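You operate a simulated robot arm through the tools that you are given. There is no shell and no other tool. Be economical: measure what you need, move in short steps, check, and stop when the job is done.

The job below is to be done with a simulated robot arm. You get a single attempt, and the scene is never put back.

## Task
Purge the fresh cartridge into the white cup till the glue runs clean.
Fine: cup on the sample slide; switch off after and draw the slide back out. Where these are worked on the way, their far stop is far enough and under half their travel is too little: sample slide.

It is judged by the outcome, as a careful person would: the job done as asked, and still so three seconds after it is handed in. It fails if anything else is knocked over, pushed out of place, dropped, spilled or broken.

## Robot
A 6-joint arm with a fingered hand on a trunk, on a base that drives. Base frame: it is fixed to the floor where the robot stands at the start and does not move with it; the origin is under the middle of the robot, x ahead of it, y to its left, z up. Units: m, degrees, N and s.
With the tool pointing down near the work surface it reaches from about 0.3 to 0.62 m from the robot's upright axis, wherever it stands. Its first joint turns from -166.0 to 166.0 degrees. Places, roughly: bench dispenser switch [0.6, 0.1, 0.8]; blue air valve [0.6, 0.1, 0.9]; cup seat of the sample slide [0.4, 0.5, 0.8]; sample slide [0.4, 0.5, 0.8]; shot button [0.6, 0.3, 0.8]. Payload 3.2 kg.
The tool frame sits at the grasp point between the pads (the TCP): z along the fingers, y along the line on which they close. The tips reach 0.022 m beyond it. Largest opening 0.112 m; the body of the gripper starts 0.06 m behind the TCP. The gripper is a hand of 3 fingers: y runs from the thumb to the fingers, the wrist lies at [0, 0, -0.218] in the tool frame, and closing takes about 1.5 s.
Orientation is that of the tool frame in the base frame, as [roll, pitch, yaw] about the fixed x, y, z axes, in that order (R = Rz(yaw) Ry(pitch) Rx(roll)). With the fingers straight down and closing along the base's y, the tool's x points along the base's -x, its y along +y and its z along -z.

## Interface
- The arm moves only by the tool servo_tool. Its argument "commands" is a list of rows, each an object of numbers (a shift or turn left out is 0, a gripper value left out holds the last): "x", "y", "z": the shift along the tool's x, y, z in m; "ax", "ay", "az": the turn, a rotation vector about the tool's x, y, z in degrees; "jaw": the finger opening in m, from 0 to 0.112. In form: [{"x": .., "y": .., "z": .., "ax": .., "ay": .., "az": .., "jaw": ..}, ...]. A call has 1 to 8 rows; each row is the pose to reach, as a shift and turn from the pose commanded when the call began, along the tool's axes at that moment. Each row takes 0.2 s and may step no farther than 0.05 m and 8.6 degrees from the row before; otherwise, or with a gripper value out of range, the whole call is refused. A pose out of reach is approached as far as the arm can. The call stops where the force on the tool passes 40 N (or 10 N more than at its start, if that is more) or the arm is blocked; 0.2 s more then pass. The fingers move at their own pace (about 0.108 m/s each) and stop on an object; they squeeze with about 31 N. The grip force told is the motor's: it shows also when the fingers shut on nothing. Time passes only in rows, and 0.2 s behind the last, so rows that repeat a pose let the fingers close. It gives the time, the measured TCP pose, the force on the tool (base axes), the opening and the grip force at its end, in the units of the frame above (readings bear some noise), with the torque about the TCP (base axes, N m) and any sound that the robot's microphone picked up.
- Cameras (640 x 400 px; columns grow to the right, rows downward): "scene" is now at [0.0169, 0.1943, 1.4929]; the picture's right is [0.34, -0.94, 0.00], its down [-0.67, -0.24, -0.70] and it looks along [0.66, 0.23, -0.71] (base axes); focal length 262 px, centre (320, 200). "wrist" rides on the gripper at [0.066, 0.003, -0.08] in the tool frame; the picture's right is [-0.05, 1.00, 0.00], its down [-0.77, -0.04, -0.64] and it looks along [-0.64, -0.03, 0.77] (tool axes); focal length 275 px, centre (320, 200). There is no depth. A picture from a camera that has moved, and an enlarged one, comes with that camera's place and axes in the base frame and with its lens.
- camera(camera): a new picture of that camera. No time passes.
- lift_body(by): slides the trunk up (or, below 0, down) by that many m; the arm and the scene camera ride with it, the base frame stays. It gives what a move gives, with no picture.
- steer(legs): drives the robot by 1 to 6 legs, each [ahead, turn to the left] in m and degrees, along the robot's own axes; the way and the turn of a leg run together, so that a leg with both is an arc; at most 1.5 m and 180 degrees a leg. The arm and the cameras ride along, it lands a little off, and it stops where it bumps. It gives what a move gives.
- grasp_type(shape): the hand has 3 fingers and takes this shape, open, in about a second: jaw (thumb against the fingers, like two jaws); tri (thumb and two fingers); tip (a fingertip pinch); poke (one finger out to press); point (the index stretched); flat (the hand flat); cup (the hand cupped); fist (a fist). The gripper value then closes the fingers along that shape, each until it touches; the sizes above hold for jaw. It gives what a move gives, with no picture.
- pan_tilt(pan, tilt): turns the head with the scene camera to pan (to the left, within 155 degrees either way) and tilt (down, from -29 to 69), counted from straight ahead of the robot. It gives what a move gives.
- inspect(camera, box): a new picture of the part [left, top, right, bottom] of that camera's present view, enlarged. No time passes.
- finish_job(): hands the job in; it is judged then, once.

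Work in short steps. Places have to be worked out from the pictures, the camera data and where the tool is seen: move nearer, look again, correct. Check each grasp and each placing, and mend what went wrong. You have 120 turns and 98 pictures in all, those below and enlarged ones among them. Open the gripper and draw the arm clear of the work before you hand the job in, unless the task says otherwise; then end with one line.

The tools are called after "Request:" as a command line: name --argument value ..., lists and objects as JSON in quotes. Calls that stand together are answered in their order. servo_tool: Moves the arm, as the interface text tells. Its arguments: {"type":"object","properties":{"commands":{"type":"array","items":{"type":"object","properties":{"x":{"type":"number"},"y":{"type":"number"},"z":{"type":"number"},"ax":{"type":"number"},"ay":{"type":"number"},"az":{"type":"number"},"jaw":{"type":"number"}}}}},"required":["commands"]} The other tools are called the same way: lift_body (by) slides the trunk up or down; grasp_type (shape) gives the hand a shape; steer (legs) drives the base; pan_tilt (pan, tilt) turns the head that bears the scene camera; camera (camera) takes a picture; inspect (camera, box) takes an enlarged picture of a part of a camera's view; finish_job () hands the job in.

At the start:

```text
t: 0.0
position: [0.2524, 0.2294, 1.1871]
ee_rot: [-180.0, 0.1, 179.9]
force: [0.1, 0.0, 0.0]
torque: [-0.02, -0.01, 0.0]
grip_width: 0.1117
grasp_force: 0.0
shape: jaw
trunk travel left (down, up): [-0.525, 0.065]
robot x, y, heading: [0.0022, 0.0015, -0.0]
head pan, tilt: [19.6, 45.6]
```

scene: 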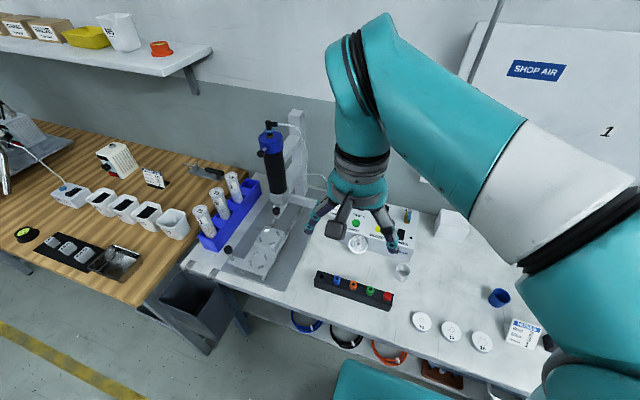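
wrist: 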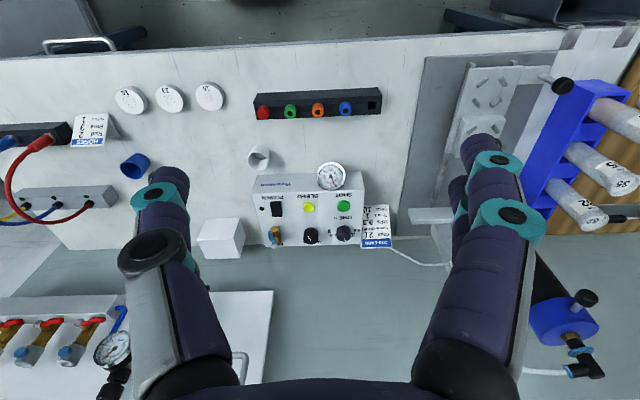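

I'll look closer at the key parts: the notices, dispenser, slide and air lines.

Request:
inspect --camera "wrist" --box '[220, 130, 420, 255]'

Request:
inspect --camera "wrist" --box '[0, 80, 240, 230]'

Request:
inspect --camera "scene" --box '[180, 110, 340, 310]'

Request:
inspect --camera "wrist" --box '[400, 40, 640, 190]'

Request:
inspect --camera "wrist" --box '[0, 270, 240, 400]'

```text
3.20 times, centred on (320, 192) of wrist
camera zoom: at [0.1858, 0.2328, 1.2679], right [0.05, 1.0, 0.0], down [0.77, -0.04, 0.64], along [0.64, -0.03, -0.77], focal length 881 px, centre (320, 224)
```

zoom: 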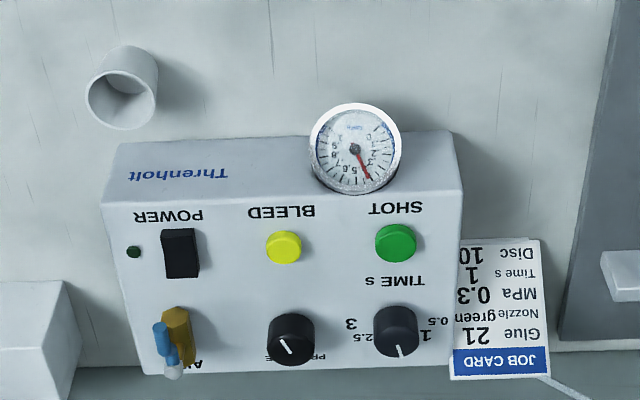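

```text
2.67 times, centred on (120, 155) of wrist
camera zoom: at [0.1858, 0.2328, 1.2679], right [0.05, 1.0, 0.0], down [0.77, -0.04, 0.64], along [0.64, -0.03, -0.77], focal length 734 px, centre (853, 320)
```

zoom: 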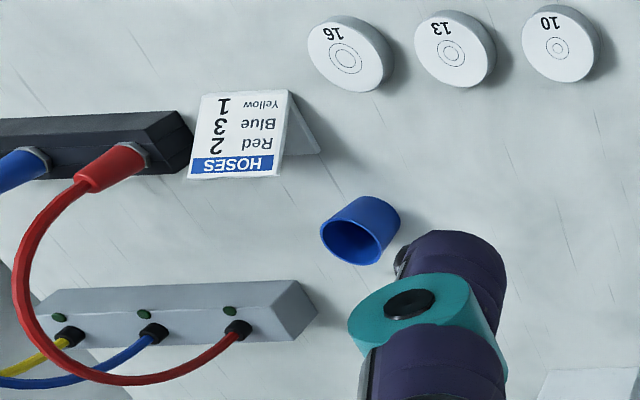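

```text
2.00 times, centred on (260, 210) of scene
camera zoom: at [0.0169, 0.1943, 1.4929], right [0.34, -0.94, 0.0], down [-0.67, -0.24, -0.7], along [0.66, 0.23, -0.71], focal length 523 px, centre (440, 180)
```

zoom: 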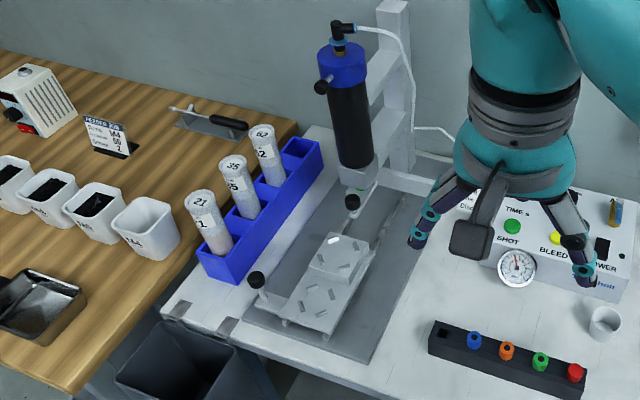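

```text
2.67 times, centred on (520, 115) of wrist
camera zoom: at [0.1858, 0.2328, 1.2679], right [0.05, 1.0, 0.0], down [0.77, -0.04, 0.64], along [0.64, -0.03, -0.77], focal length 734 px, centre (-213, 427)
```

zoom: 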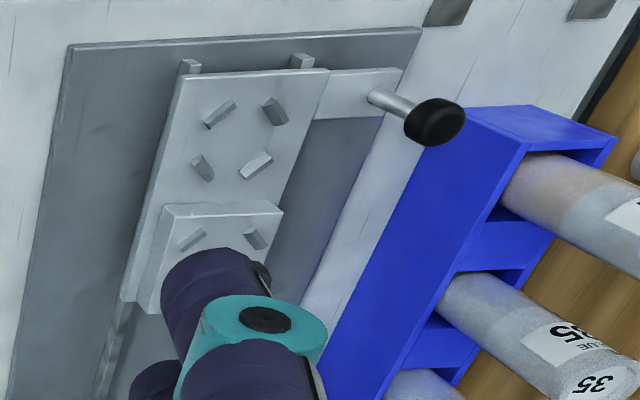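

```text
2.67 times, centred on (120, 335) of wrist
camera zoom: at [0.1858, 0.2328, 1.2679], right [0.05, 1.0, 0.0], down [0.77, -0.04, 0.64], along [0.64, -0.03, -0.77], focal length 734 px, centre (853, -160)
```

zoom: 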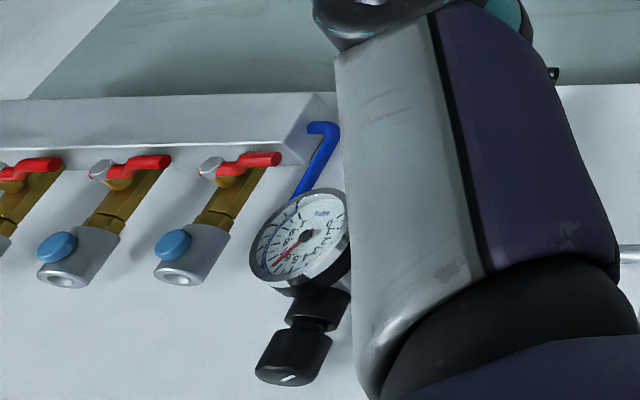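

The cup triangulates to about (0.47, 0.09). Next I take closer looks at the slide, nozzle, dispenser and gauges from the present view.

Request:
pan_tilt --pan 45 --tilt 45

Request:
camera --camera "scene"

Request:
inspect --camera "scene" --box '[320, 100, 520, 250]'

```text
t: 0.9
position: [0.2531, 0.2279, 1.1868]
ee_rot: [179.9, 0.0, 179.9]
force: [0.5, 0.5, 0.2]
torque: [0.0, 0.0, -0.02]
grip_width: 0.1119
grasp_force: 0.1
shape: jaw
trunk travel left (down, up): [-0.525, 0.065]
robot x, y, heading: [-0.0002, -0.0018, 0.0]
head pan, tilt: [45.0, 45.0]
```

```text
90 pictures are left
camera scene: at [-0.0016, 0.2246, 1.4938], right [0.71, -0.71, 0.0], down [-0.5, -0.5, -0.71], along [0.5, 0.5, -0.71], focal length 262 px, centre (320, 200)
```

scene: 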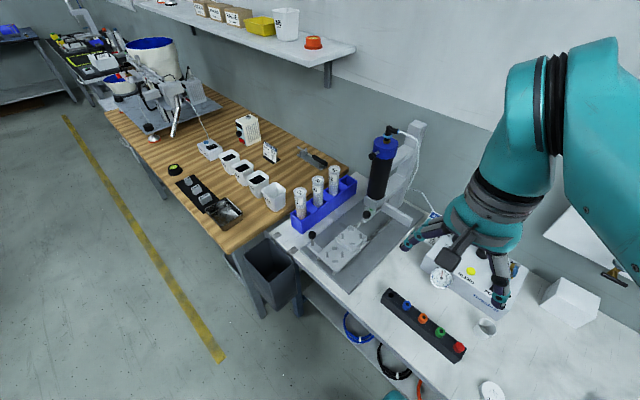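

```text
2.67 times, centred on (420, 175) of scene
camera zoom: at [-0.0016, 0.2246, 1.4938], right [0.71, -0.71, 0.0], down [-0.5, -0.5, -0.71], along [0.5, 0.5, -0.71], focal length 698 px, centre (53, 267)
```

zoom: 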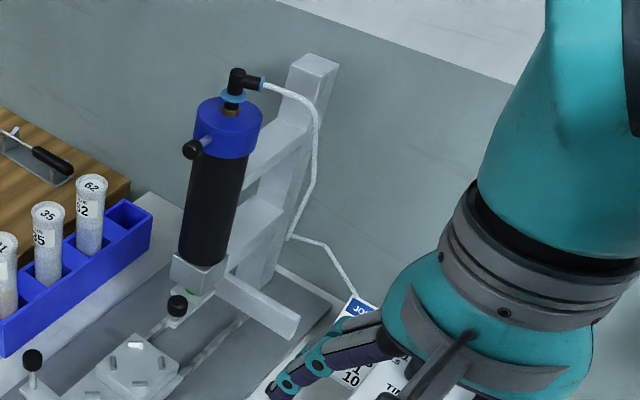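

Now zoom on the slide and nozzle.

Request:
inspect --camera "scene" --box '[300, 185, 420, 275]'

Request:
inspect --camera "wrist" --box '[290, 145, 390, 245]'

```text
4.44 times, centred on (360, 230) of scene
camera zoom: at [-0.0016, 0.2246, 1.4938], right [0.71, -0.71, 0.0], down [-0.5, -0.5, -0.71], along [0.5, 0.5, -0.71], focal length 1162 px, centre (142, 67)
```

zoom: 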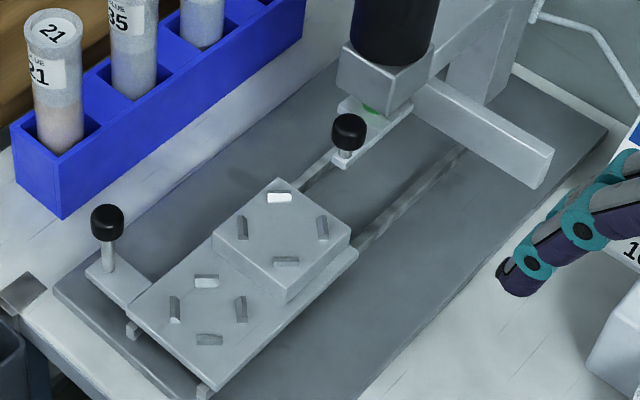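

```text
4.00 times, centred on (340, 195) of wrist
camera zoom: at [0.1858, 0.2328, 1.2679], right [0.05, 1.0, 0.0], down [0.77, -0.04, 0.64], along [0.64, -0.03, -0.77], focal length 1101 px, centre (240, 220)
```

zoom: 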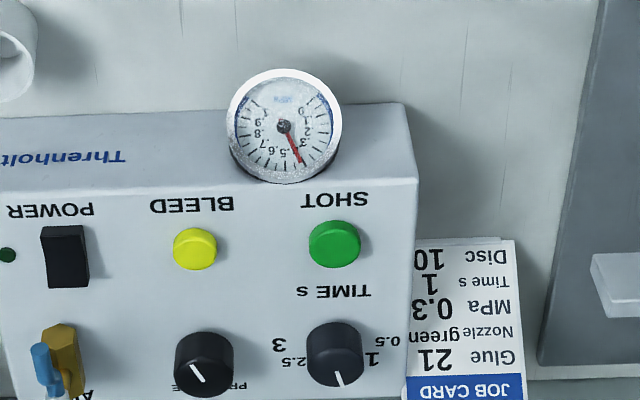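

I'll move lower and toward the dispenser to read its controls with the wrist camera.

Request:
servo_tool --commands '[{"y": -0.03, "z": 0.04}, {"y": -0.06, "z": 0.08}, {"y": -0.08, "z": 0.12}, {"y": -0.09, "z": 0.13}]'

Request:
camera --camera "wrist"

```text
t: 1.9
position: [0.2542, 0.1389, 1.0575]
ee_rot: [180.0, 0.0, -180.0]
force: [0.2, 0.8, -0.1]
torque: [-0.01, -0.02, -0.06]
grip_width: 0.112
grasp_force: 0.2
shape: jaw
trunk travel left (down, up): [-0.525, 0.065]
robot x, y, heading: [-0.002, -0.0003, 0.0]
head pan, tilt: [45.0, 45.0]
```

```text
86 pictures are left
camera wrist: at [0.1863, 0.1422, 1.1378], right [0.05, 1.0, 0.0], down [0.77, -0.04, 0.64], along [0.64, -0.03, -0.77], focal length 275 px, centre (320, 200)
```

wrist: 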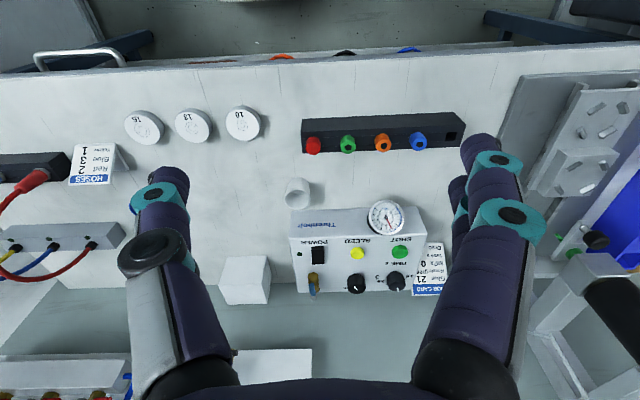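

Request:
inspect --camera "wrist" --box '[270, 170, 450, 300]'

Request:
inspect --camera "wrist" --box '[500, 60, 640, 300]'

```text
3.08 times, centred on (360, 235) of wrist
camera zoom: at [0.1863, 0.1422, 1.1378], right [0.05, 1.0, 0.0], down [0.77, -0.04, 0.64], along [0.64, -0.03, -0.77], focal length 847 px, centre (197, 92)
```

zoom: 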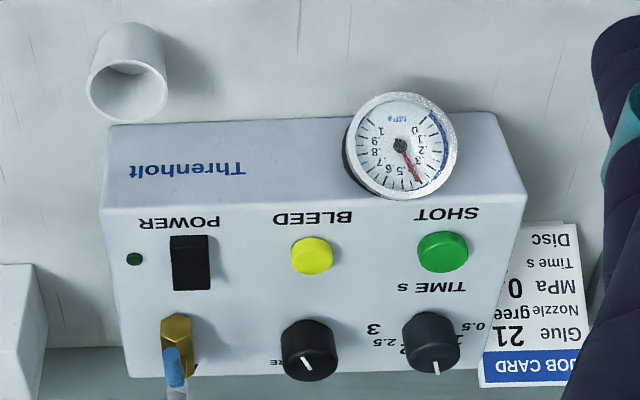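

```text
1.67 times, centred on (570, 180) of wrist
camera zoom: at [0.1863, 0.1422, 1.1378], right [0.05, 1.0, 0.0], down [0.77, -0.04, 0.64], along [0.64, -0.03, -0.77], focal length 459 px, centre (-97, 233)
```

zoom: 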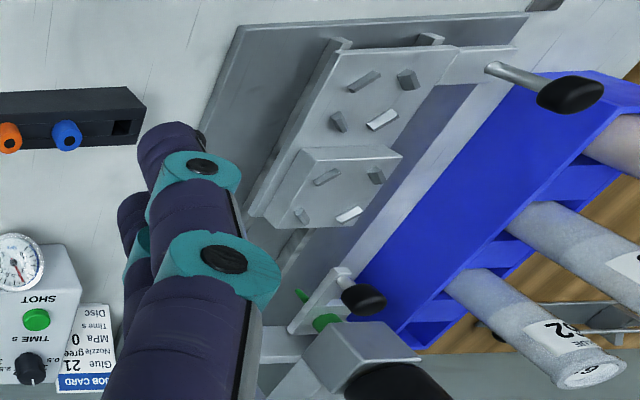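

I'll go to the left to view the nozzle/shutter and slide closely, staying back in x from the barrel.

Request:
servo_tool --commands '[{"y": 0.05}, {"y": 0.1}, {"y": 0.15}, {"y": 0.2, "z": 0.02}, {"y": 0.25, "z": 0.04}, {"y": 0.28, "z": 0.05}]'

Request:
camera --camera "wrist"

```text
refused: row 4 steps farther than a row can; nothing moved
```

```text
83 pictures are left
camera wrist: at [0.1863, 0.1422, 1.1378], right [0.05, 1.0, 0.0], down [0.77, -0.04, 0.64], along [0.64, -0.03, -0.77], focal length 275 px, centre (320, 200)
```

wrist: 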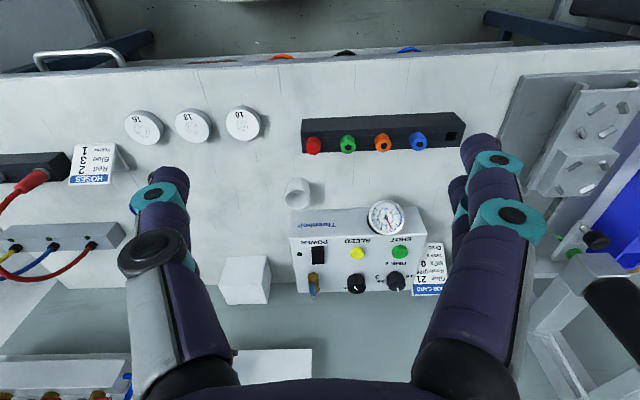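

The step was too long diagonally; same move with shorter steps.

Request:
servo_tool --commands '[{"y": 0.045}, {"y": 0.09}, {"y": 0.135, "z": 0.01}, {"y": 0.18, "z": 0.02}, {"y": 0.225, "z": 0.03}, {"y": 0.265, "z": 0.04}, {"y": 0.3, "z": 0.05}]'

Request:
camera --camera "wrist"

```text
t: 3.5
position: [0.2499, 0.4393, 1.0085]
ee_rot: [180.0, 0.0, -179.9]
force: [0.2, -0.1, -0.5]
torque: [-0.03, 0.0, 0.0]
grip_width: 0.1119
grasp_force: 0.0
shape: jaw
trunk travel left (down, up): [-0.525, 0.065]
robot x, y, heading: [0.0017, -0.0002, -0.1]
head pan, tilt: [45.0, 45.0]
```

```text
82 pictures are left
camera wrist: at [0.182, 0.4435, 1.0886], right [0.05, 1.0, 0.0], down [0.77, -0.04, 0.64], along [0.64, -0.03, -0.77], focal length 275 px, centre (320, 200)
```

wrist: 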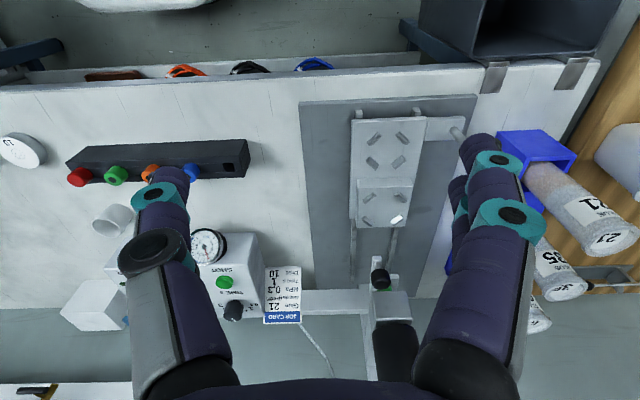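

Request:
inspect --camera "wrist" --box '[300, 90, 480, 220]'

Request:
inspect --camera "wrist" --box '[330, 230, 450, 330]'

```text
3.08 times, centred on (390, 155) of wrist
camera zoom: at [0.182, 0.4435, 1.0886], right [0.05, 1.0, 0.0], down [0.77, -0.04, 0.64], along [0.64, -0.03, -0.77], focal length 847 px, centre (105, 338)
```

zoom: 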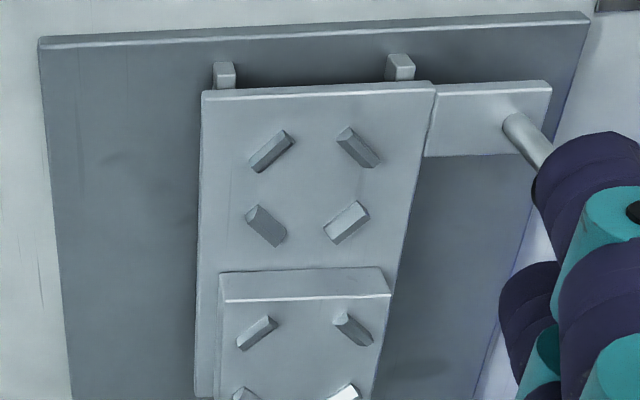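

```text
4.00 times, centred on (390, 280) of wrist
camera zoom: at [0.182, 0.4435, 1.0886], right [0.05, 1.0, 0.0], down [0.77, -0.04, 0.64], along [0.64, -0.03, -0.77], focal length 1101 px, centre (40, -120)
```

zoom: 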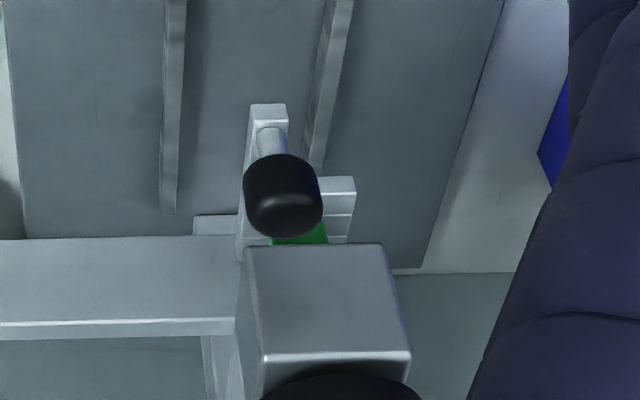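

Geometry so far: the nozzle is at about (0.54, 0.52). The front, lower seat at about (0.35, 0.515) fits the cup and needs about 0.19 m of slide travel. The handle's far end would be out of reach, so I raise the arm, then back off and drive about 0.3 m to the left.

Request:
servo_tool --commands '[{"z": -0.05}, {"y": -0.03, "z": -0.09}, {"y": -0.07, "z": -0.12}, {"y": -0.11, "z": -0.14}, {"y": -0.15, "z": -0.16}, {"y": -0.19, "z": -0.18}]'

Request:
steer --legs '[[-0.2, 0], [0, 90], [0.3, 0], [0, -90], [0.2, 0]]'

Request:
pan_tilt --pan 0 --tilt 50

Request:
camera --camera "scene"

```text
t: 4.9
position: [0.2499, 0.2491, 1.1884]
ee_rot: [179.9, 0.0, 180.0]
force: [-0.1, 0.2, -0.3]
torque: [0.0, -0.02, -0.01]
grip_width: 0.112
grasp_force: 0.0
shape: jaw
trunk travel left (down, up): [-0.525, 0.065]
robot x, y, heading: [0.0026, 0.0001, -0.3]
head pan, tilt: [45.0, 45.0]
```

```text
t: 16.9
position: [0.2504, 0.5507, 1.1884]
ee_rot: [-180.0, 0.1, -179.2]
force: [0.5, -0.8, -0.1]
torque: [-0.02, 0.01, 0.0]
grip_width: 0.1117
grasp_force: 0.0
shape: jaw
trunk travel left (down, up): [-0.525, 0.065]
robot x, y, heading: [0.0017, 0.2965, 0.8]
head pan, tilt: [45.0, 45.0]
```

```text
t: 18.0
position: [0.25, 0.5519, 1.1878]
ee_rot: [180.0, 0.0, -179.2]
force: [-0.6, 0.5, -0.1]
torque: [-0.01, 0.06, 0.02]
grip_width: 0.1118
grasp_force: 0.1
shape: jaw
trunk travel left (down, up): [-0.525, 0.065]
robot x, y, heading: [0.0056, 0.2935, 0.7]
head pan, tilt: [0.0, 50.0]
```

```text
79 pictures are left
camera scene: at [0.019, 0.4647, 1.4869], right [0.02, -1.0, 0.0], down [-0.77, -0.01, -0.64], along [0.64, 0.01, -0.77], focal length 262 px, centre (320, 200)
```

scene: 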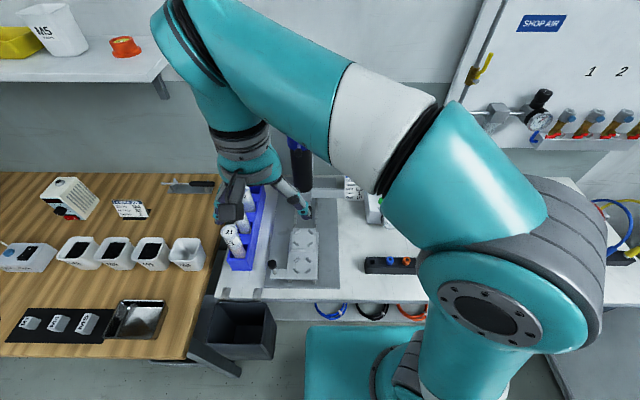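

The drive landed well. Now move to the cup for a close view: TCP to about (0.37, 0.10, 1.0).

Request:
servo_tool --commands '[{"y": -0.048}, {"y": -0.096}, {"y": -0.144}, {"y": -0.192}, {"y": -0.24}, {"y": -0.288}, {"y": -0.336}, {"y": -0.384}]'

Request:
servo_tool --commands '[{"y": -0.02, "x": -0.03, "z": 0.03}, {"y": -0.04, "x": -0.05, "z": 0.06}, {"y": -0.06, "x": -0.08, "z": 0.09}, {"y": -0.06, "x": -0.1, "z": 0.12}, {"y": -0.06, "x": -0.12, "z": 0.16}, {"y": -0.06, "x": -0.12, "z": 0.2}]'

Request:
camera --camera "wrist"

```text
t: 19.8
position: [0.255, 0.1667, 1.1854]
ee_rot: [-179.9, 0.0, -179.1]
force: [0.3, 0.1, -0.9]
torque: [0.0, -0.01, -0.01]
grip_width: 0.112
grasp_force: 0.0
shape: jaw
trunk travel left (down, up): [-0.525, 0.065]
robot x, y, heading: [0.0058, 0.298, 0.7]
head pan, tilt: [0.0, 50.0]
```

```text
t: 21.2
position: [0.3774, 0.1092, 0.9852]
ee_rot: [179.9, 0.0, -179.2]
force: [0.6, 0.2, -0.3]
torque: [0.0, 0.03, -0.01]
grip_width: 0.112
grasp_force: 0.0
shape: jaw
trunk travel left (down, up): [-0.525, 0.065]
robot x, y, heading: [-0.0, 0.2992, 0.9]
head pan, tilt: [0.0, 50.0]
```

```text
78 pictures are left
camera wrist: at [0.3098, 0.1116, 1.0666], right [0.03, 1.0, 0.0], down [0.77, -0.03, 0.64], along [0.64, -0.02, -0.77], focal length 275 px, centre (320, 200)
```

wrist: 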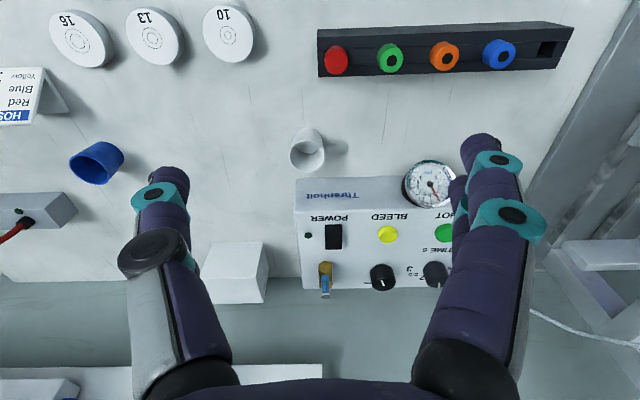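

Request:
inspect --camera "wrist" --box '[260, 110, 360, 190]'

Request:
inspect --camera "wrist" --box '[290, 160, 470, 310]'

```text
5.00 times, centred on (310, 150) of wrist
camera zoom: at [0.3098, 0.1116, 1.0666], right [0.03, 1.0, 0.0], down [0.77, -0.03, 0.64], along [0.64, -0.02, -0.77], focal length 1376 px, centre (370, 450)
```

zoom: 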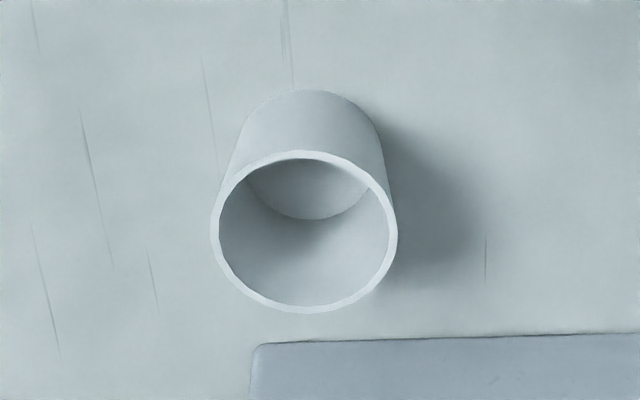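

```text
2.67 times, centred on (380, 235) of wrist
camera zoom: at [0.3098, 0.1116, 1.0666], right [0.03, 1.0, 0.0], down [0.77, -0.03, 0.64], along [0.64, -0.02, -0.77], focal length 734 px, centre (160, 107)
```

zoom: 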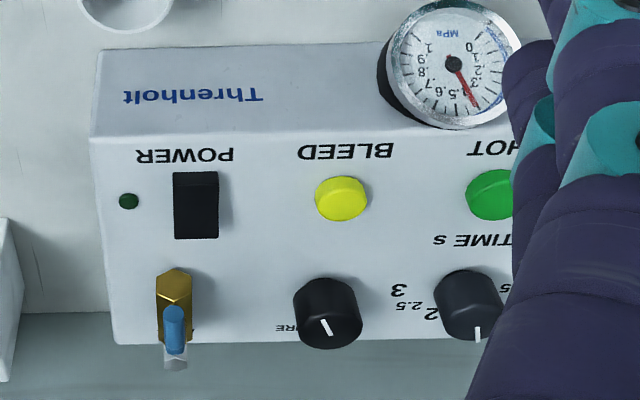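

The cup rim centre triangulates to (0.479, 0.090, 0.782), table at about 0.742, so the cup is 0.04 m high. I go above it first.

Request:
servo_tool --commands '[{"x": -0.04, "y": -0.01}, {"x": -0.08, "y": -0.02}, {"x": -0.1013, "y": -0.0199, "z": 0.03}, {"x": -0.1013, "y": -0.0199, "z": 0.07}, {"x": -0.1013, "y": -0.0199, "z": 0.11}, {"x": -0.1013, "y": -0.0199, "z": 0.13}]'

Request:
camera --camera "wrist"

```text
t: 22.6
position: [0.4777, 0.0895, 0.8592]
ee_rot: [-180.0, 0.0, -179.2]
force: [-0.1, -0.7, -0.4]
torque: [0.01, -0.02, 0.0]
grip_width: 0.1118
grasp_force: 0.0
shape: jaw
trunk travel left (down, up): [-0.525, 0.065]
robot x, y, heading: [0.003, 0.2974, 0.9]
head pan, tilt: [0.0, 50.0]
```

```text
75 pictures are left
camera wrist: at [0.4111, 0.0914, 0.9398], right [0.03, 1.0, 0.0], down [0.77, -0.03, 0.64], along [0.64, -0.02, -0.77], focal length 275 px, centre (320, 200)
```

wrist: 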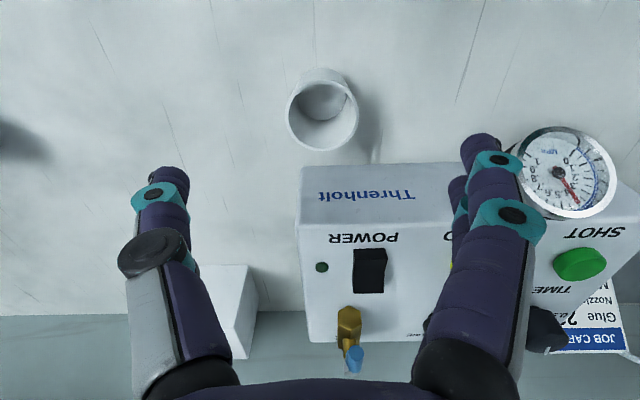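

The cup is under the TCP within 2 mm. I descend to z 0.777 and close.

Request:
servo_tool --commands '[{"z": 0.03}, {"z": 0.06}, {"z": 0.082}, {"z": 0.082}]'

Request:
servo_tool --commands '[{"jaw": 0.03}, {"jaw": 0.03}, {"jaw": 0.03}, {"jaw": 0.03}, {"jaw": 0.03}, {"jaw": 0.03}]'

Request:
camera --camera "wrist"

```text
t: 23.6
position: [0.478, 0.0894, 0.7767]
ee_rot: [-180.0, 0.0, -179.2]
force: [-0.7, 0.5, -0.9]
torque: [0.01, -0.02, 0.01]
grip_width: 0.112
grasp_force: 0.0
shape: jaw
trunk travel left (down, up): [-0.525, 0.065]
robot x, y, heading: [0.0011, 0.2928, 0.7]
head pan, tilt: [0.0, 50.0]
```

```text
t: 25.0
position: [0.4774, 0.0897, 0.7766]
ee_rot: [179.9, -0.1, -179.2]
force: [-0.2, -0.1, 0.2]
torque: [0.03, 0.01, 0.01]
grip_width: 0.0311
grasp_force: 31.6
shape: jaw
trunk travel left (down, up): [-0.525, 0.065]
robot x, y, heading: [-0.0007, 0.3001, 0.9]
head pan, tilt: [0.0, 50.0]
```

```text
74 pictures are left
camera wrist: at [0.4109, 0.092, 0.858], right [0.03, 1.0, 0.0], down [0.77, -0.03, 0.64], along [0.64, -0.02, -0.77], focal length 275 px, centre (320, 200)
```

wrist: 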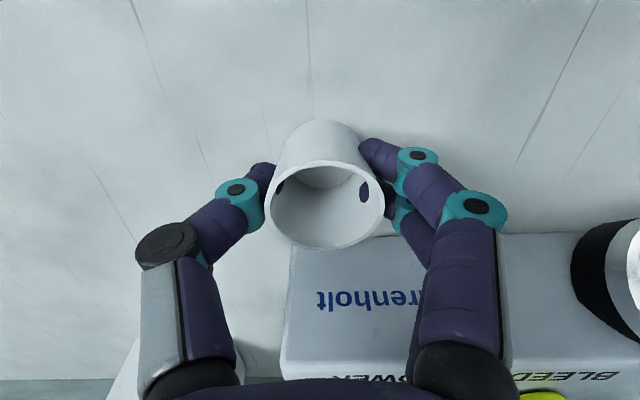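

Gripped. Lift, come back in x, then carry to the left, staying clear of the nozzle head.

Request:
servo_tool --commands '[{"z": -0.03}, {"z": -0.07}, {"z": -0.11, "x": 0.02}, {"z": -0.14, "x": 0.055}, {"z": -0.16, "x": 0.1}, {"z": -0.17, "x": 0.14}, {"z": -0.17, "x": 0.18}]'

Request:
servo_tool --commands '[{"y": 0.048}, {"y": 0.096}, {"y": 0.144}, {"y": 0.192}, {"y": 0.24}, {"y": 0.288}, {"y": 0.336}, {"y": 0.384}]'

Request:
camera --camera "wrist"

Request:
camera --camera "scene"

```text
t: 26.6
position: [0.2974, 0.0856, 0.9466]
ee_rot: [-180.0, -0.1, -179.3]
force: [-0.1, 1.0, -0.6]
torque: [0.01, 0.0, -0.01]
grip_width: 0.0308
grasp_force: 31.5
shape: jaw
trunk travel left (down, up): [-0.525, 0.065]
robot x, y, heading: [0.0036, 0.2935, 0.7]
head pan, tilt: [0.0, 50.0]
```

```text
t: 28.4
position: [0.292, 0.4719, 0.9462]
ee_rot: [-180.0, -0.1, -179.2]
force: [0.7, 0.3, 0.0]
torque: [0.0, -0.02, -0.01]
grip_width: 0.0304
grasp_force: 30.9
shape: jaw
trunk travel left (down, up): [-0.525, 0.065]
robot x, y, heading: [0.0031, 0.297, 0.8]
head pan, tilt: [0.0, 50.0]
```

```text
73 pictures are left
camera wrist: at [0.225, 0.4751, 1.0261], right [0.03, 1.0, 0.0], down [0.77, -0.03, 0.64], along [0.64, -0.02, -0.77], focal length 275 px, centre (320, 200)
```

wrist: 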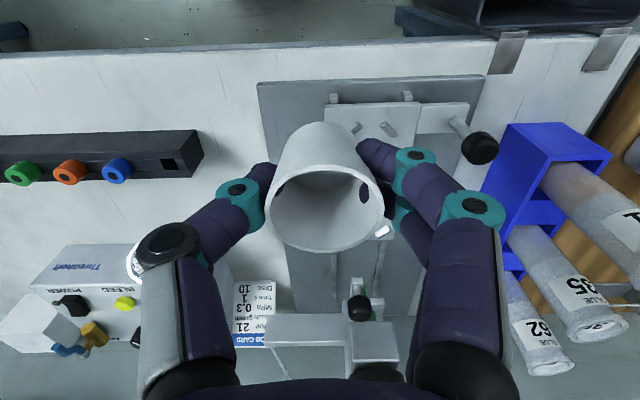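

```text
72 pictures are left
camera scene: at [0.0191, 0.4653, 1.4868], right [0.01, -1.0, 0.0], down [-0.77, -0.01, -0.64], along [0.64, 0.01, -0.77], focal length 262 px, centre (320, 200)
```

scene: 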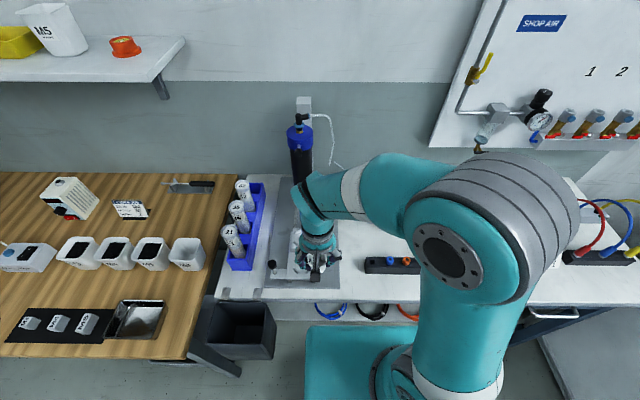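

The cup hides the seat; I shift 0.1 m to the right and 0.03 forward to see the seat beside it.

Request:
servo_tool --commands '[{"y": -0.045, "x": -0.01}, {"y": -0.09, "x": -0.02}, {"y": -0.1, "x": -0.03}]'

Request:
inspect --camera "wrist" --box '[380, 40, 600, 200]'

```text
t: 29.2
position: [0.325, 0.3708, 0.9439]
ee_rot: [-179.8, 0.0, -179.2]
force: [-0.3, -0.3, -0.1]
torque: [0.04, 0.0, 0.04]
grip_width: 0.0303
grasp_force: 31.0
shape: jaw
trunk travel left (down, up): [-0.525, 0.065]
robot x, y, heading: [0.001, 0.2979, 0.6]
head pan, tilt: [0.0, 50.0]
```

```text
2.50 times, centred on (490, 120) of wrist
camera zoom: at [0.2583, 0.3727, 1.0254], right [0.03, 1.0, 0.0], down [0.77, -0.02, 0.64], along [0.64, -0.02, -0.77], focal length 688 px, centre (-105, 400)
```

zoom: 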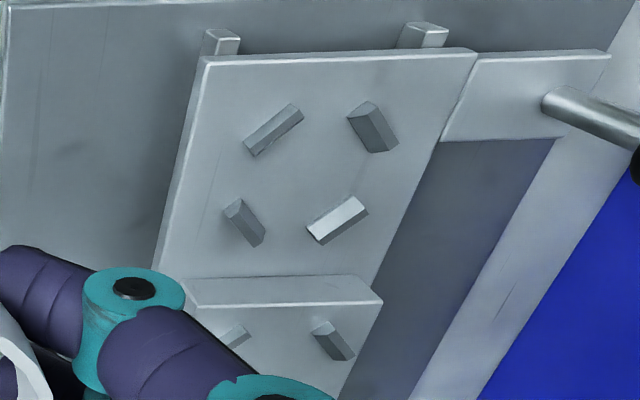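

The seat triangulates to (0.359, 0.519, 0.78). I move above it at z≈0.87.

Request:
servo_tool --commands '[{"y": 0.045, "x": -0.01}, {"y": 0.09, "x": -0.02}, {"y": 0.13, "x": -0.03}, {"y": 0.1455, "x": -0.037, "z": 0.03}, {"y": 0.1455, "x": -0.037, "z": 0.07}, {"y": 0.1455, "x": -0.037, "z": 0.085}]'

Request:
camera --camera "wrist"

Request:
inspect --camera "scene" --box '[240, 190, 400, 310]'

```text
t: 30.6
position: [0.3604, 0.5189, 0.8606]
ee_rot: [-179.9, -0.1, -179.2]
force: [0.7, 0.2, 0.1]
torque: [0.01, -0.03, 0.03]
grip_width: 0.0302
grasp_force: 30.8
shape: jaw
trunk travel left (down, up): [-0.525, 0.065]
robot x, y, heading: [0.0014, 0.2935, 0.8]
head pan, tilt: [0.0, 50.0]
```

```text
70 pictures are left
camera wrist: at [0.2923, 0.521, 0.941], right [0.03, 1.0, 0.0], down [0.77, -0.03, 0.64], along [0.64, -0.02, -0.77], focal length 275 px, centre (320, 200)
```

wrist: 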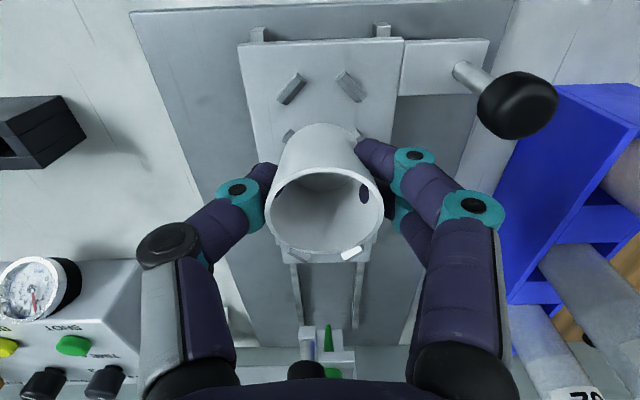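

```text
3.33 times, centred on (320, 250) of scene
camera zoom: at [0.0191, 0.4648, 1.4869], right [0.01, -1.0, 0.0], down [-0.77, -0.01, -0.64], along [0.64, 0.01, -0.77], focal length 872 px, centre (320, 33)
```

zoom: 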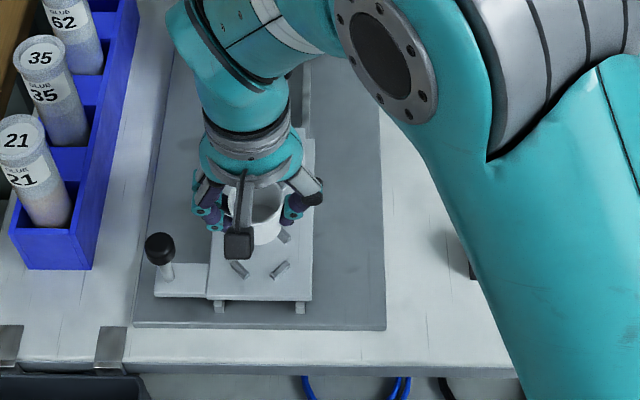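

Alignment looks good (pegs' centre y≈0.520). I descend gently toward the expected seating height (TCP ≈0.812).

Request:
servo_tool --commands '[{"z": 0.02}, {"z": 0.035}, {"z": 0.042}]'

Request:
camera --camera "wrist"

```text
t: 31.4
position: [0.357, 0.5188, 0.8187]
ee_rot: [-180.0, 0.1, -179.2]
force: [-0.4, 0.1, -0.2]
torque: [0.02, 0.03, -0.01]
grip_width: 0.0299
grasp_force: 31.0
shape: jaw
trunk travel left (down, up): [-0.525, 0.065]
robot x, y, heading: [0.0025, 0.2962, 0.8]
head pan, tilt: [0.0, 50.0]
```

```text
68 pictures are left
camera wrist: at [0.291, 0.5207, 0.899], right [0.03, 1.0, 0.0], down [0.77, -0.03, 0.64], along [0.64, -0.02, -0.77], focal length 275 px, centre (320, 200)
```

wrist: 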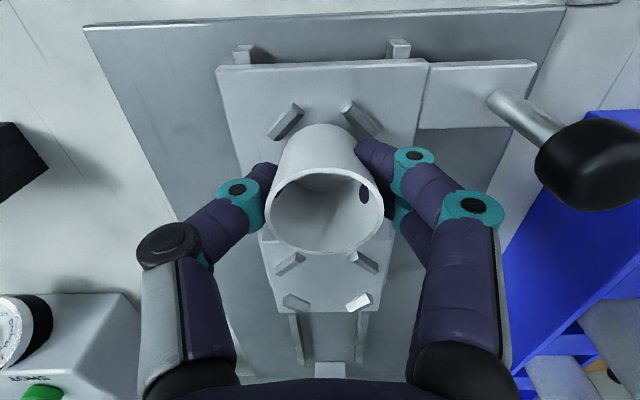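

Now about 6 mm to go; nudge 1.5 mm forward and lower to touch.

Request:
servo_tool --commands '[{"x": -0.0015, "z": 0.003}, {"x": -0.0015, "z": 0.005}, {"x": -0.0015, "z": 0.007}]'

Request:
camera --camera "wrist"

```text
t: 32.2
position: [0.3599, 0.5182, 0.8106]
ee_rot: [-179.9, 0.0, -179.1]
force: [-1.9, 2.4, 2.2]
torque: [0.04, 0.03, 0.01]
grip_width: 0.0302
grasp_force: 31.6
shape: jaw
trunk travel left (down, up): [-0.525, 0.065]
robot x, y, heading: [0.0033, 0.2938, 0.9]
head pan, tilt: [0.0, 50.0]
```

```text
67 pictures are left
camera wrist: at [0.2923, 0.5212, 0.8923], right [0.03, 1.0, 0.0], down [0.77, -0.03, 0.64], along [0.64, -0.02, -0.77], focal length 275 px, centre (320, 200)
```

wrist: 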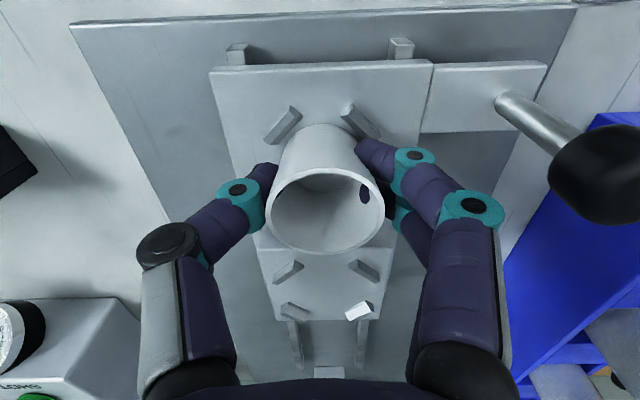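

Request:
inspect --camera "wrist" --box '[240, 90, 400, 190]'

Request:
servo_tool --commands '[{"z": 0.002}, {"z": 0.003}]'

```text
4.00 times, centred on (320, 140) of wrist
camera zoom: at [0.2923, 0.5212, 0.8923], right [0.03, 1.0, 0.0], down [0.77, -0.03, 0.64], along [0.64, -0.02, -0.77], focal length 1101 px, centre (320, 440)
```

zoom: 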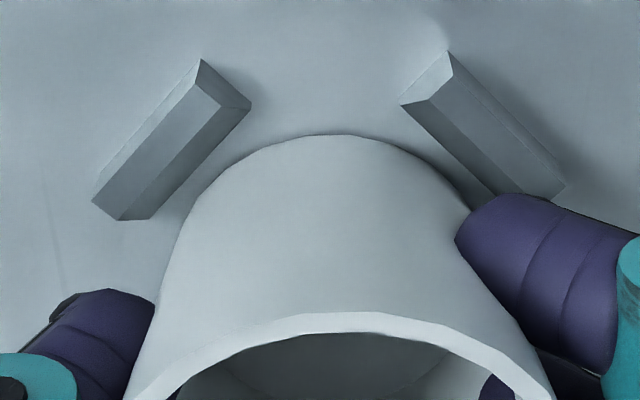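

```text
t: 32.8
position: [0.3587, 0.5181, 0.8095]
ee_rot: [179.9, 0.1, -179.3]
force: [-1.9, 3.4, 16.0]
torque: [0.18, 0.04, 0.01]
grip_width: 0.0305
grasp_force: 31.3
shape: jaw
trunk travel left (down, up): [-0.525, 0.065]
robot x, y, heading: [0.0028, 0.2972, 0.9]
head pan, tilt: [0.0, 50.0]
```

The 16 N vertical force shows the cup resting on the plate between the pegs. I raise 1.5 mm to relax, then open partly (knob is near the fingers).

Request:
servo_tool --commands '[{"z": -0.0025}, {"z": -0.0025, "jaw": 0.06}, {"z": -0.0025, "jaw": 0.06}, {"z": -0.0025, "jaw": 0.06}, {"z": -0.0025, "jaw": 0.06}]'

Request:
camera --camera "wrist"

```text
t: 34.0
position: [0.3591, 0.5184, 0.8103]
ee_rot: [-179.9, 0.0, -179.2]
force: [-0.4, 0.3, -1.3]
torque: [0.0, 0.0, -0.05]
grip_width: 0.0593
grasp_force: 0.0
shape: jaw
trunk travel left (down, up): [-0.525, 0.065]
robot x, y, heading: [0.0013, 0.2985, 0.6]
head pan, tilt: [0.0, 50.0]
```

```text
65 pictures are left
camera wrist: at [0.2925, 0.5204, 0.8916], right [0.03, 1.0, 0.0], down [0.77, -0.03, 0.64], along [0.64, -0.02, -0.77], focal length 275 px, centre (320, 200)
```

wrist: 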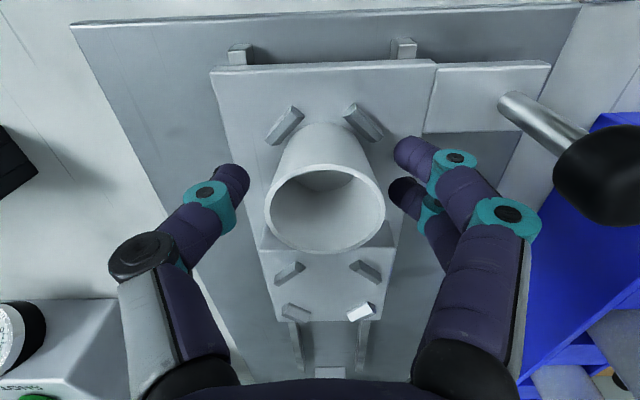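

Cup is upright and seated. I retract straight up, then look from above.

Request:
servo_tool --commands '[{"z": -0.03}, {"z": -0.06}, {"z": -0.1}, {"z": -0.14}, {"z": -0.16, "x": 0.04}, {"z": -0.16, "x": 0.08}]'

Request:
camera --camera "wrist"

Request:
inspect --camera "wrist" --box '[240, 60, 440, 220]'

```text
t: 35.4
position: [0.2782, 0.5167, 0.9746]
ee_rot: [-180.0, -0.2, -179.2]
force: [-0.3, -0.4, -0.7]
torque: [0.03, -0.04, -0.01]
grip_width: 0.0596
grasp_force: 0.1
shape: jaw
trunk travel left (down, up): [-0.525, 0.065]
robot x, y, heading: [0.0019, 0.2979, 0.9]
head pan, tilt: [0.0, 50.0]
```

```text
64 pictures are left
camera wrist: at [0.2107, 0.5201, 1.0555], right [0.03, 1.0, 0.0], down [0.77, -0.03, 0.64], along [0.64, -0.02, -0.77], focal length 275 px, centre (320, 200)
```

wrist: 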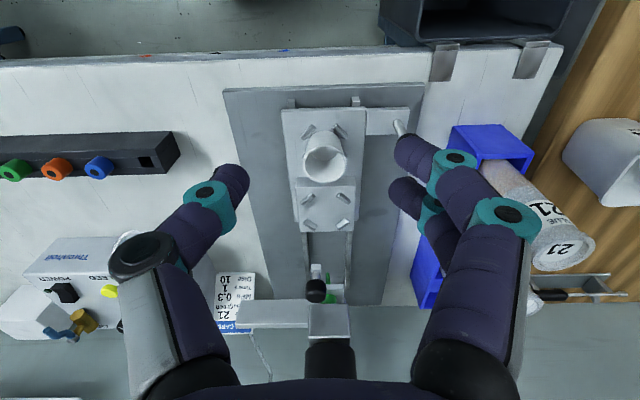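

```text
2.50 times, centred on (340, 140) of wrist
camera zoom: at [0.2107, 0.5201, 1.0555], right [0.03, 1.0, 0.0], down [0.77, -0.03, 0.64], along [0.64, -0.02, -0.77], focal length 688 px, centre (270, 350)
```

zoom: 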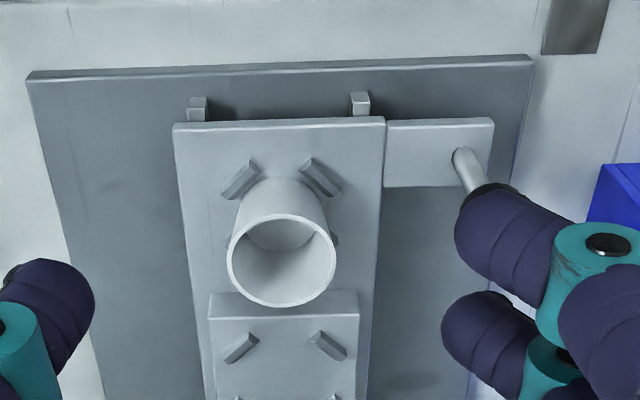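

The cup sits well. Now a close look at the nozzle and the knobbed bar by it.

Request:
inspect --camera "wrist" --box '[270, 230, 370, 320]'

Request:
servo_tool --commands '[{"ay": -8}, {"ay": -16, "z": 0.01}, {"ay": -24, "z": 0.02}, {"ay": -30, "z": 0.03}]'

Request:
camera --camera "wrist"

```text
4.44 times, centred on (320, 275) of wrist
camera zoom: at [0.2107, 0.5201, 1.0555], right [0.03, 1.0, 0.0], down [0.77, -0.03, 0.64], along [0.64, -0.02, -0.77], focal length 1224 px, centre (320, -133)
```

zoom: 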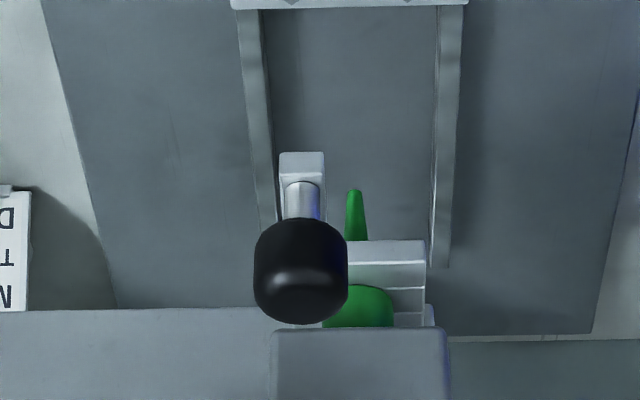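

```text
t: 36.4
position: [0.2788, 0.5175, 0.942]
ee_rot: [179.9, 30.0, -179.1]
force: [-0.9, 0.1, -0.2]
torque: [0.0, 0.02, 0.0]
grip_width: 0.0593
grasp_force: 0.1
shape: jaw
trunk travel left (down, up): [-0.525, 0.065]
robot x, y, heading: [0.0037, 0.296, 0.7]
head pan, tilt: [0.0, 50.0]
```

```text
61 pictures are left
camera wrist: at [0.1797, 0.519, 0.9786], right [0.02, 1.0, 0.02], down [0.35, -0.03, 0.94], along [0.94, -0.01, -0.35], focal length 275 px, centre (320, 200)
```

wrist: 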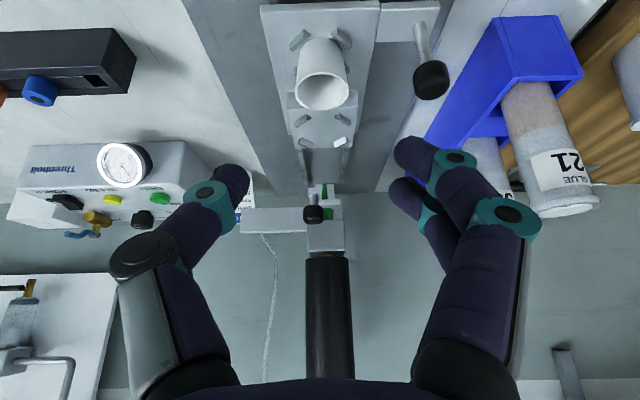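

Request:
inspect --camera "wrist" --box '[280, 140, 380, 230]'

Request:
inspect --camera "wrist" --box '[0, 120, 260, 280]'

```text
4.44 times, centred on (330, 185) of wrist
camera zoom: at [0.1797, 0.519, 0.9786], right [0.02, 1.0, 0.02], down [0.35, -0.03, 0.94], along [0.94, -0.01, -0.35], focal length 1224 px, centre (276, 267)
```

zoom: 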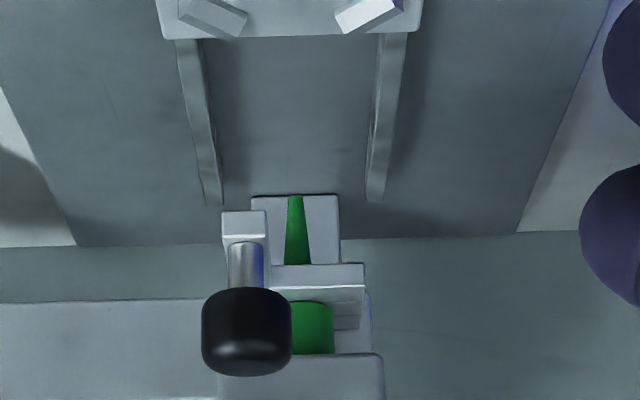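

```text
2.46 times, centred on (130, 200) of wrist
camera zoom: at [0.1797, 0.519, 0.9786], right [0.02, 1.0, 0.02], down [0.35, -0.03, 0.94], along [0.94, -0.01, -0.35], focal length 678 px, centre (788, 200)
```

zoom: 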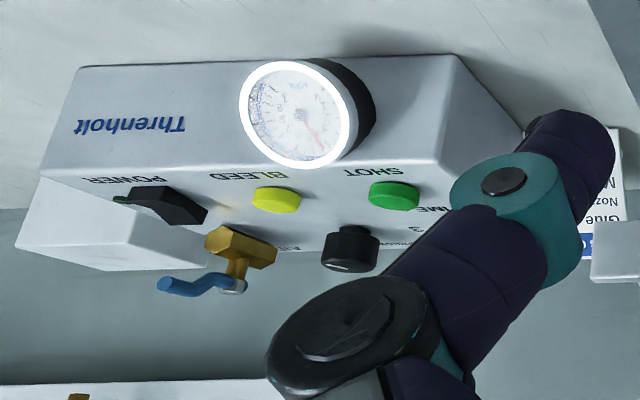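

The nozzle goes freely through its fork, with its tip at about (0.544, 0.521, 0.818), and the handle knob is near (0.336, 0.599, 0.831). I'll grasp the knob with the hand tilted forward so it stays clear of the barrel when the slide goes in. First I set the tilt behind the knob.

Request:
servo_tool --commands '[{"x": 0.01, "y": 0.03, "ay": -6}, {"x": 0.02, "y": 0.06, "z": 0.01, "ay": -14}, {"x": 0.032, "y": 0.08, "z": 0.016, "ay": -20}]'

Request:
servo_tool --commands '[{"ax": -3.8, "az": -3.2, "jaw": 0.056}, {"ax": -7.66, "az": -6.43, "jaw": 0.056}]'

Request:
camera --camera "wrist"

Request:
camera --camera "scene"

```text
t: 37.2
position: [0.2557, 0.5956, 0.9108]
ee_rot: [179.9, 50.0, -179.1]
force: [0.4, -0.1, -0.2]
torque: [-0.01, 0.0, 0.0]
grip_width: 0.0596
grasp_force: 0.2
shape: jaw
trunk travel left (down, up): [-0.525, 0.065]
robot x, y, heading: [0.0046, 0.2961, 0.6]
head pan, tilt: [0.0, 50.0]
```

```text
t: 37.8
position: [0.2578, 0.5962, 0.9126]
ee_rot: [179.9, 49.9, -169.2]
force: [-0.6, 0.5, -0.2]
torque: [0.0, 0.01, -0.01]
grip_width: 0.0563
grasp_force: 0.1
shape: jaw
trunk travel left (down, up): [-0.525, 0.065]
robot x, y, heading: [0.0031, 0.2993, 0.7]
head pan, tilt: [0.0, 50.0]
```

```text
58 pictures are left
camera wrist: at [0.1538, 0.5796, 0.9128], right [-0.16, 0.99, 0.04], down [0.01, -0.03, 1.0], along [0.99, 0.16, -0.01], focal length 275 px, centre (320, 200)
```

wrist: 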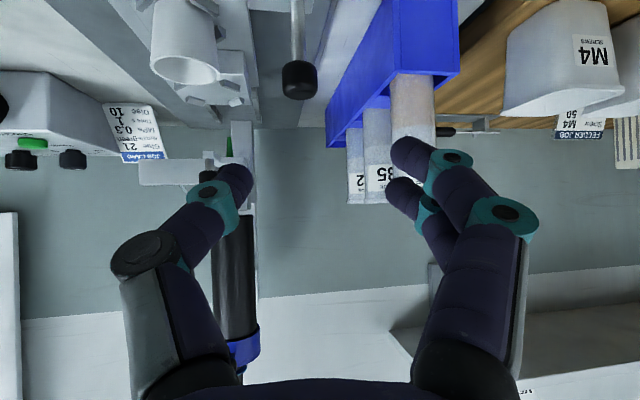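

```text
57 pictures are left
camera scene: at [0.0189, 0.4646, 1.4869], right [0.01, -1.0, 0.0], down [-0.77, -0.01, -0.64], along [0.64, 0.01, -0.77], focal length 262 px, centre (320, 200)
```

scene: 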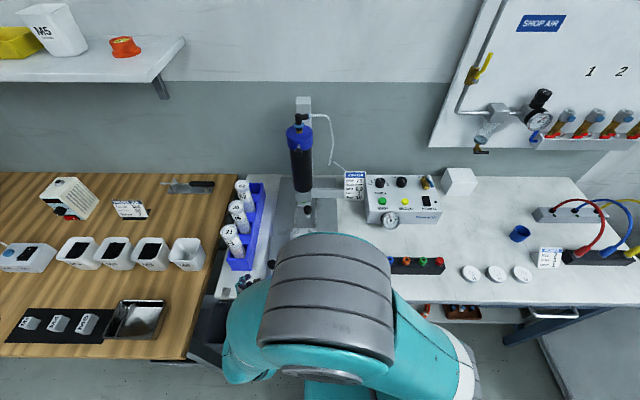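

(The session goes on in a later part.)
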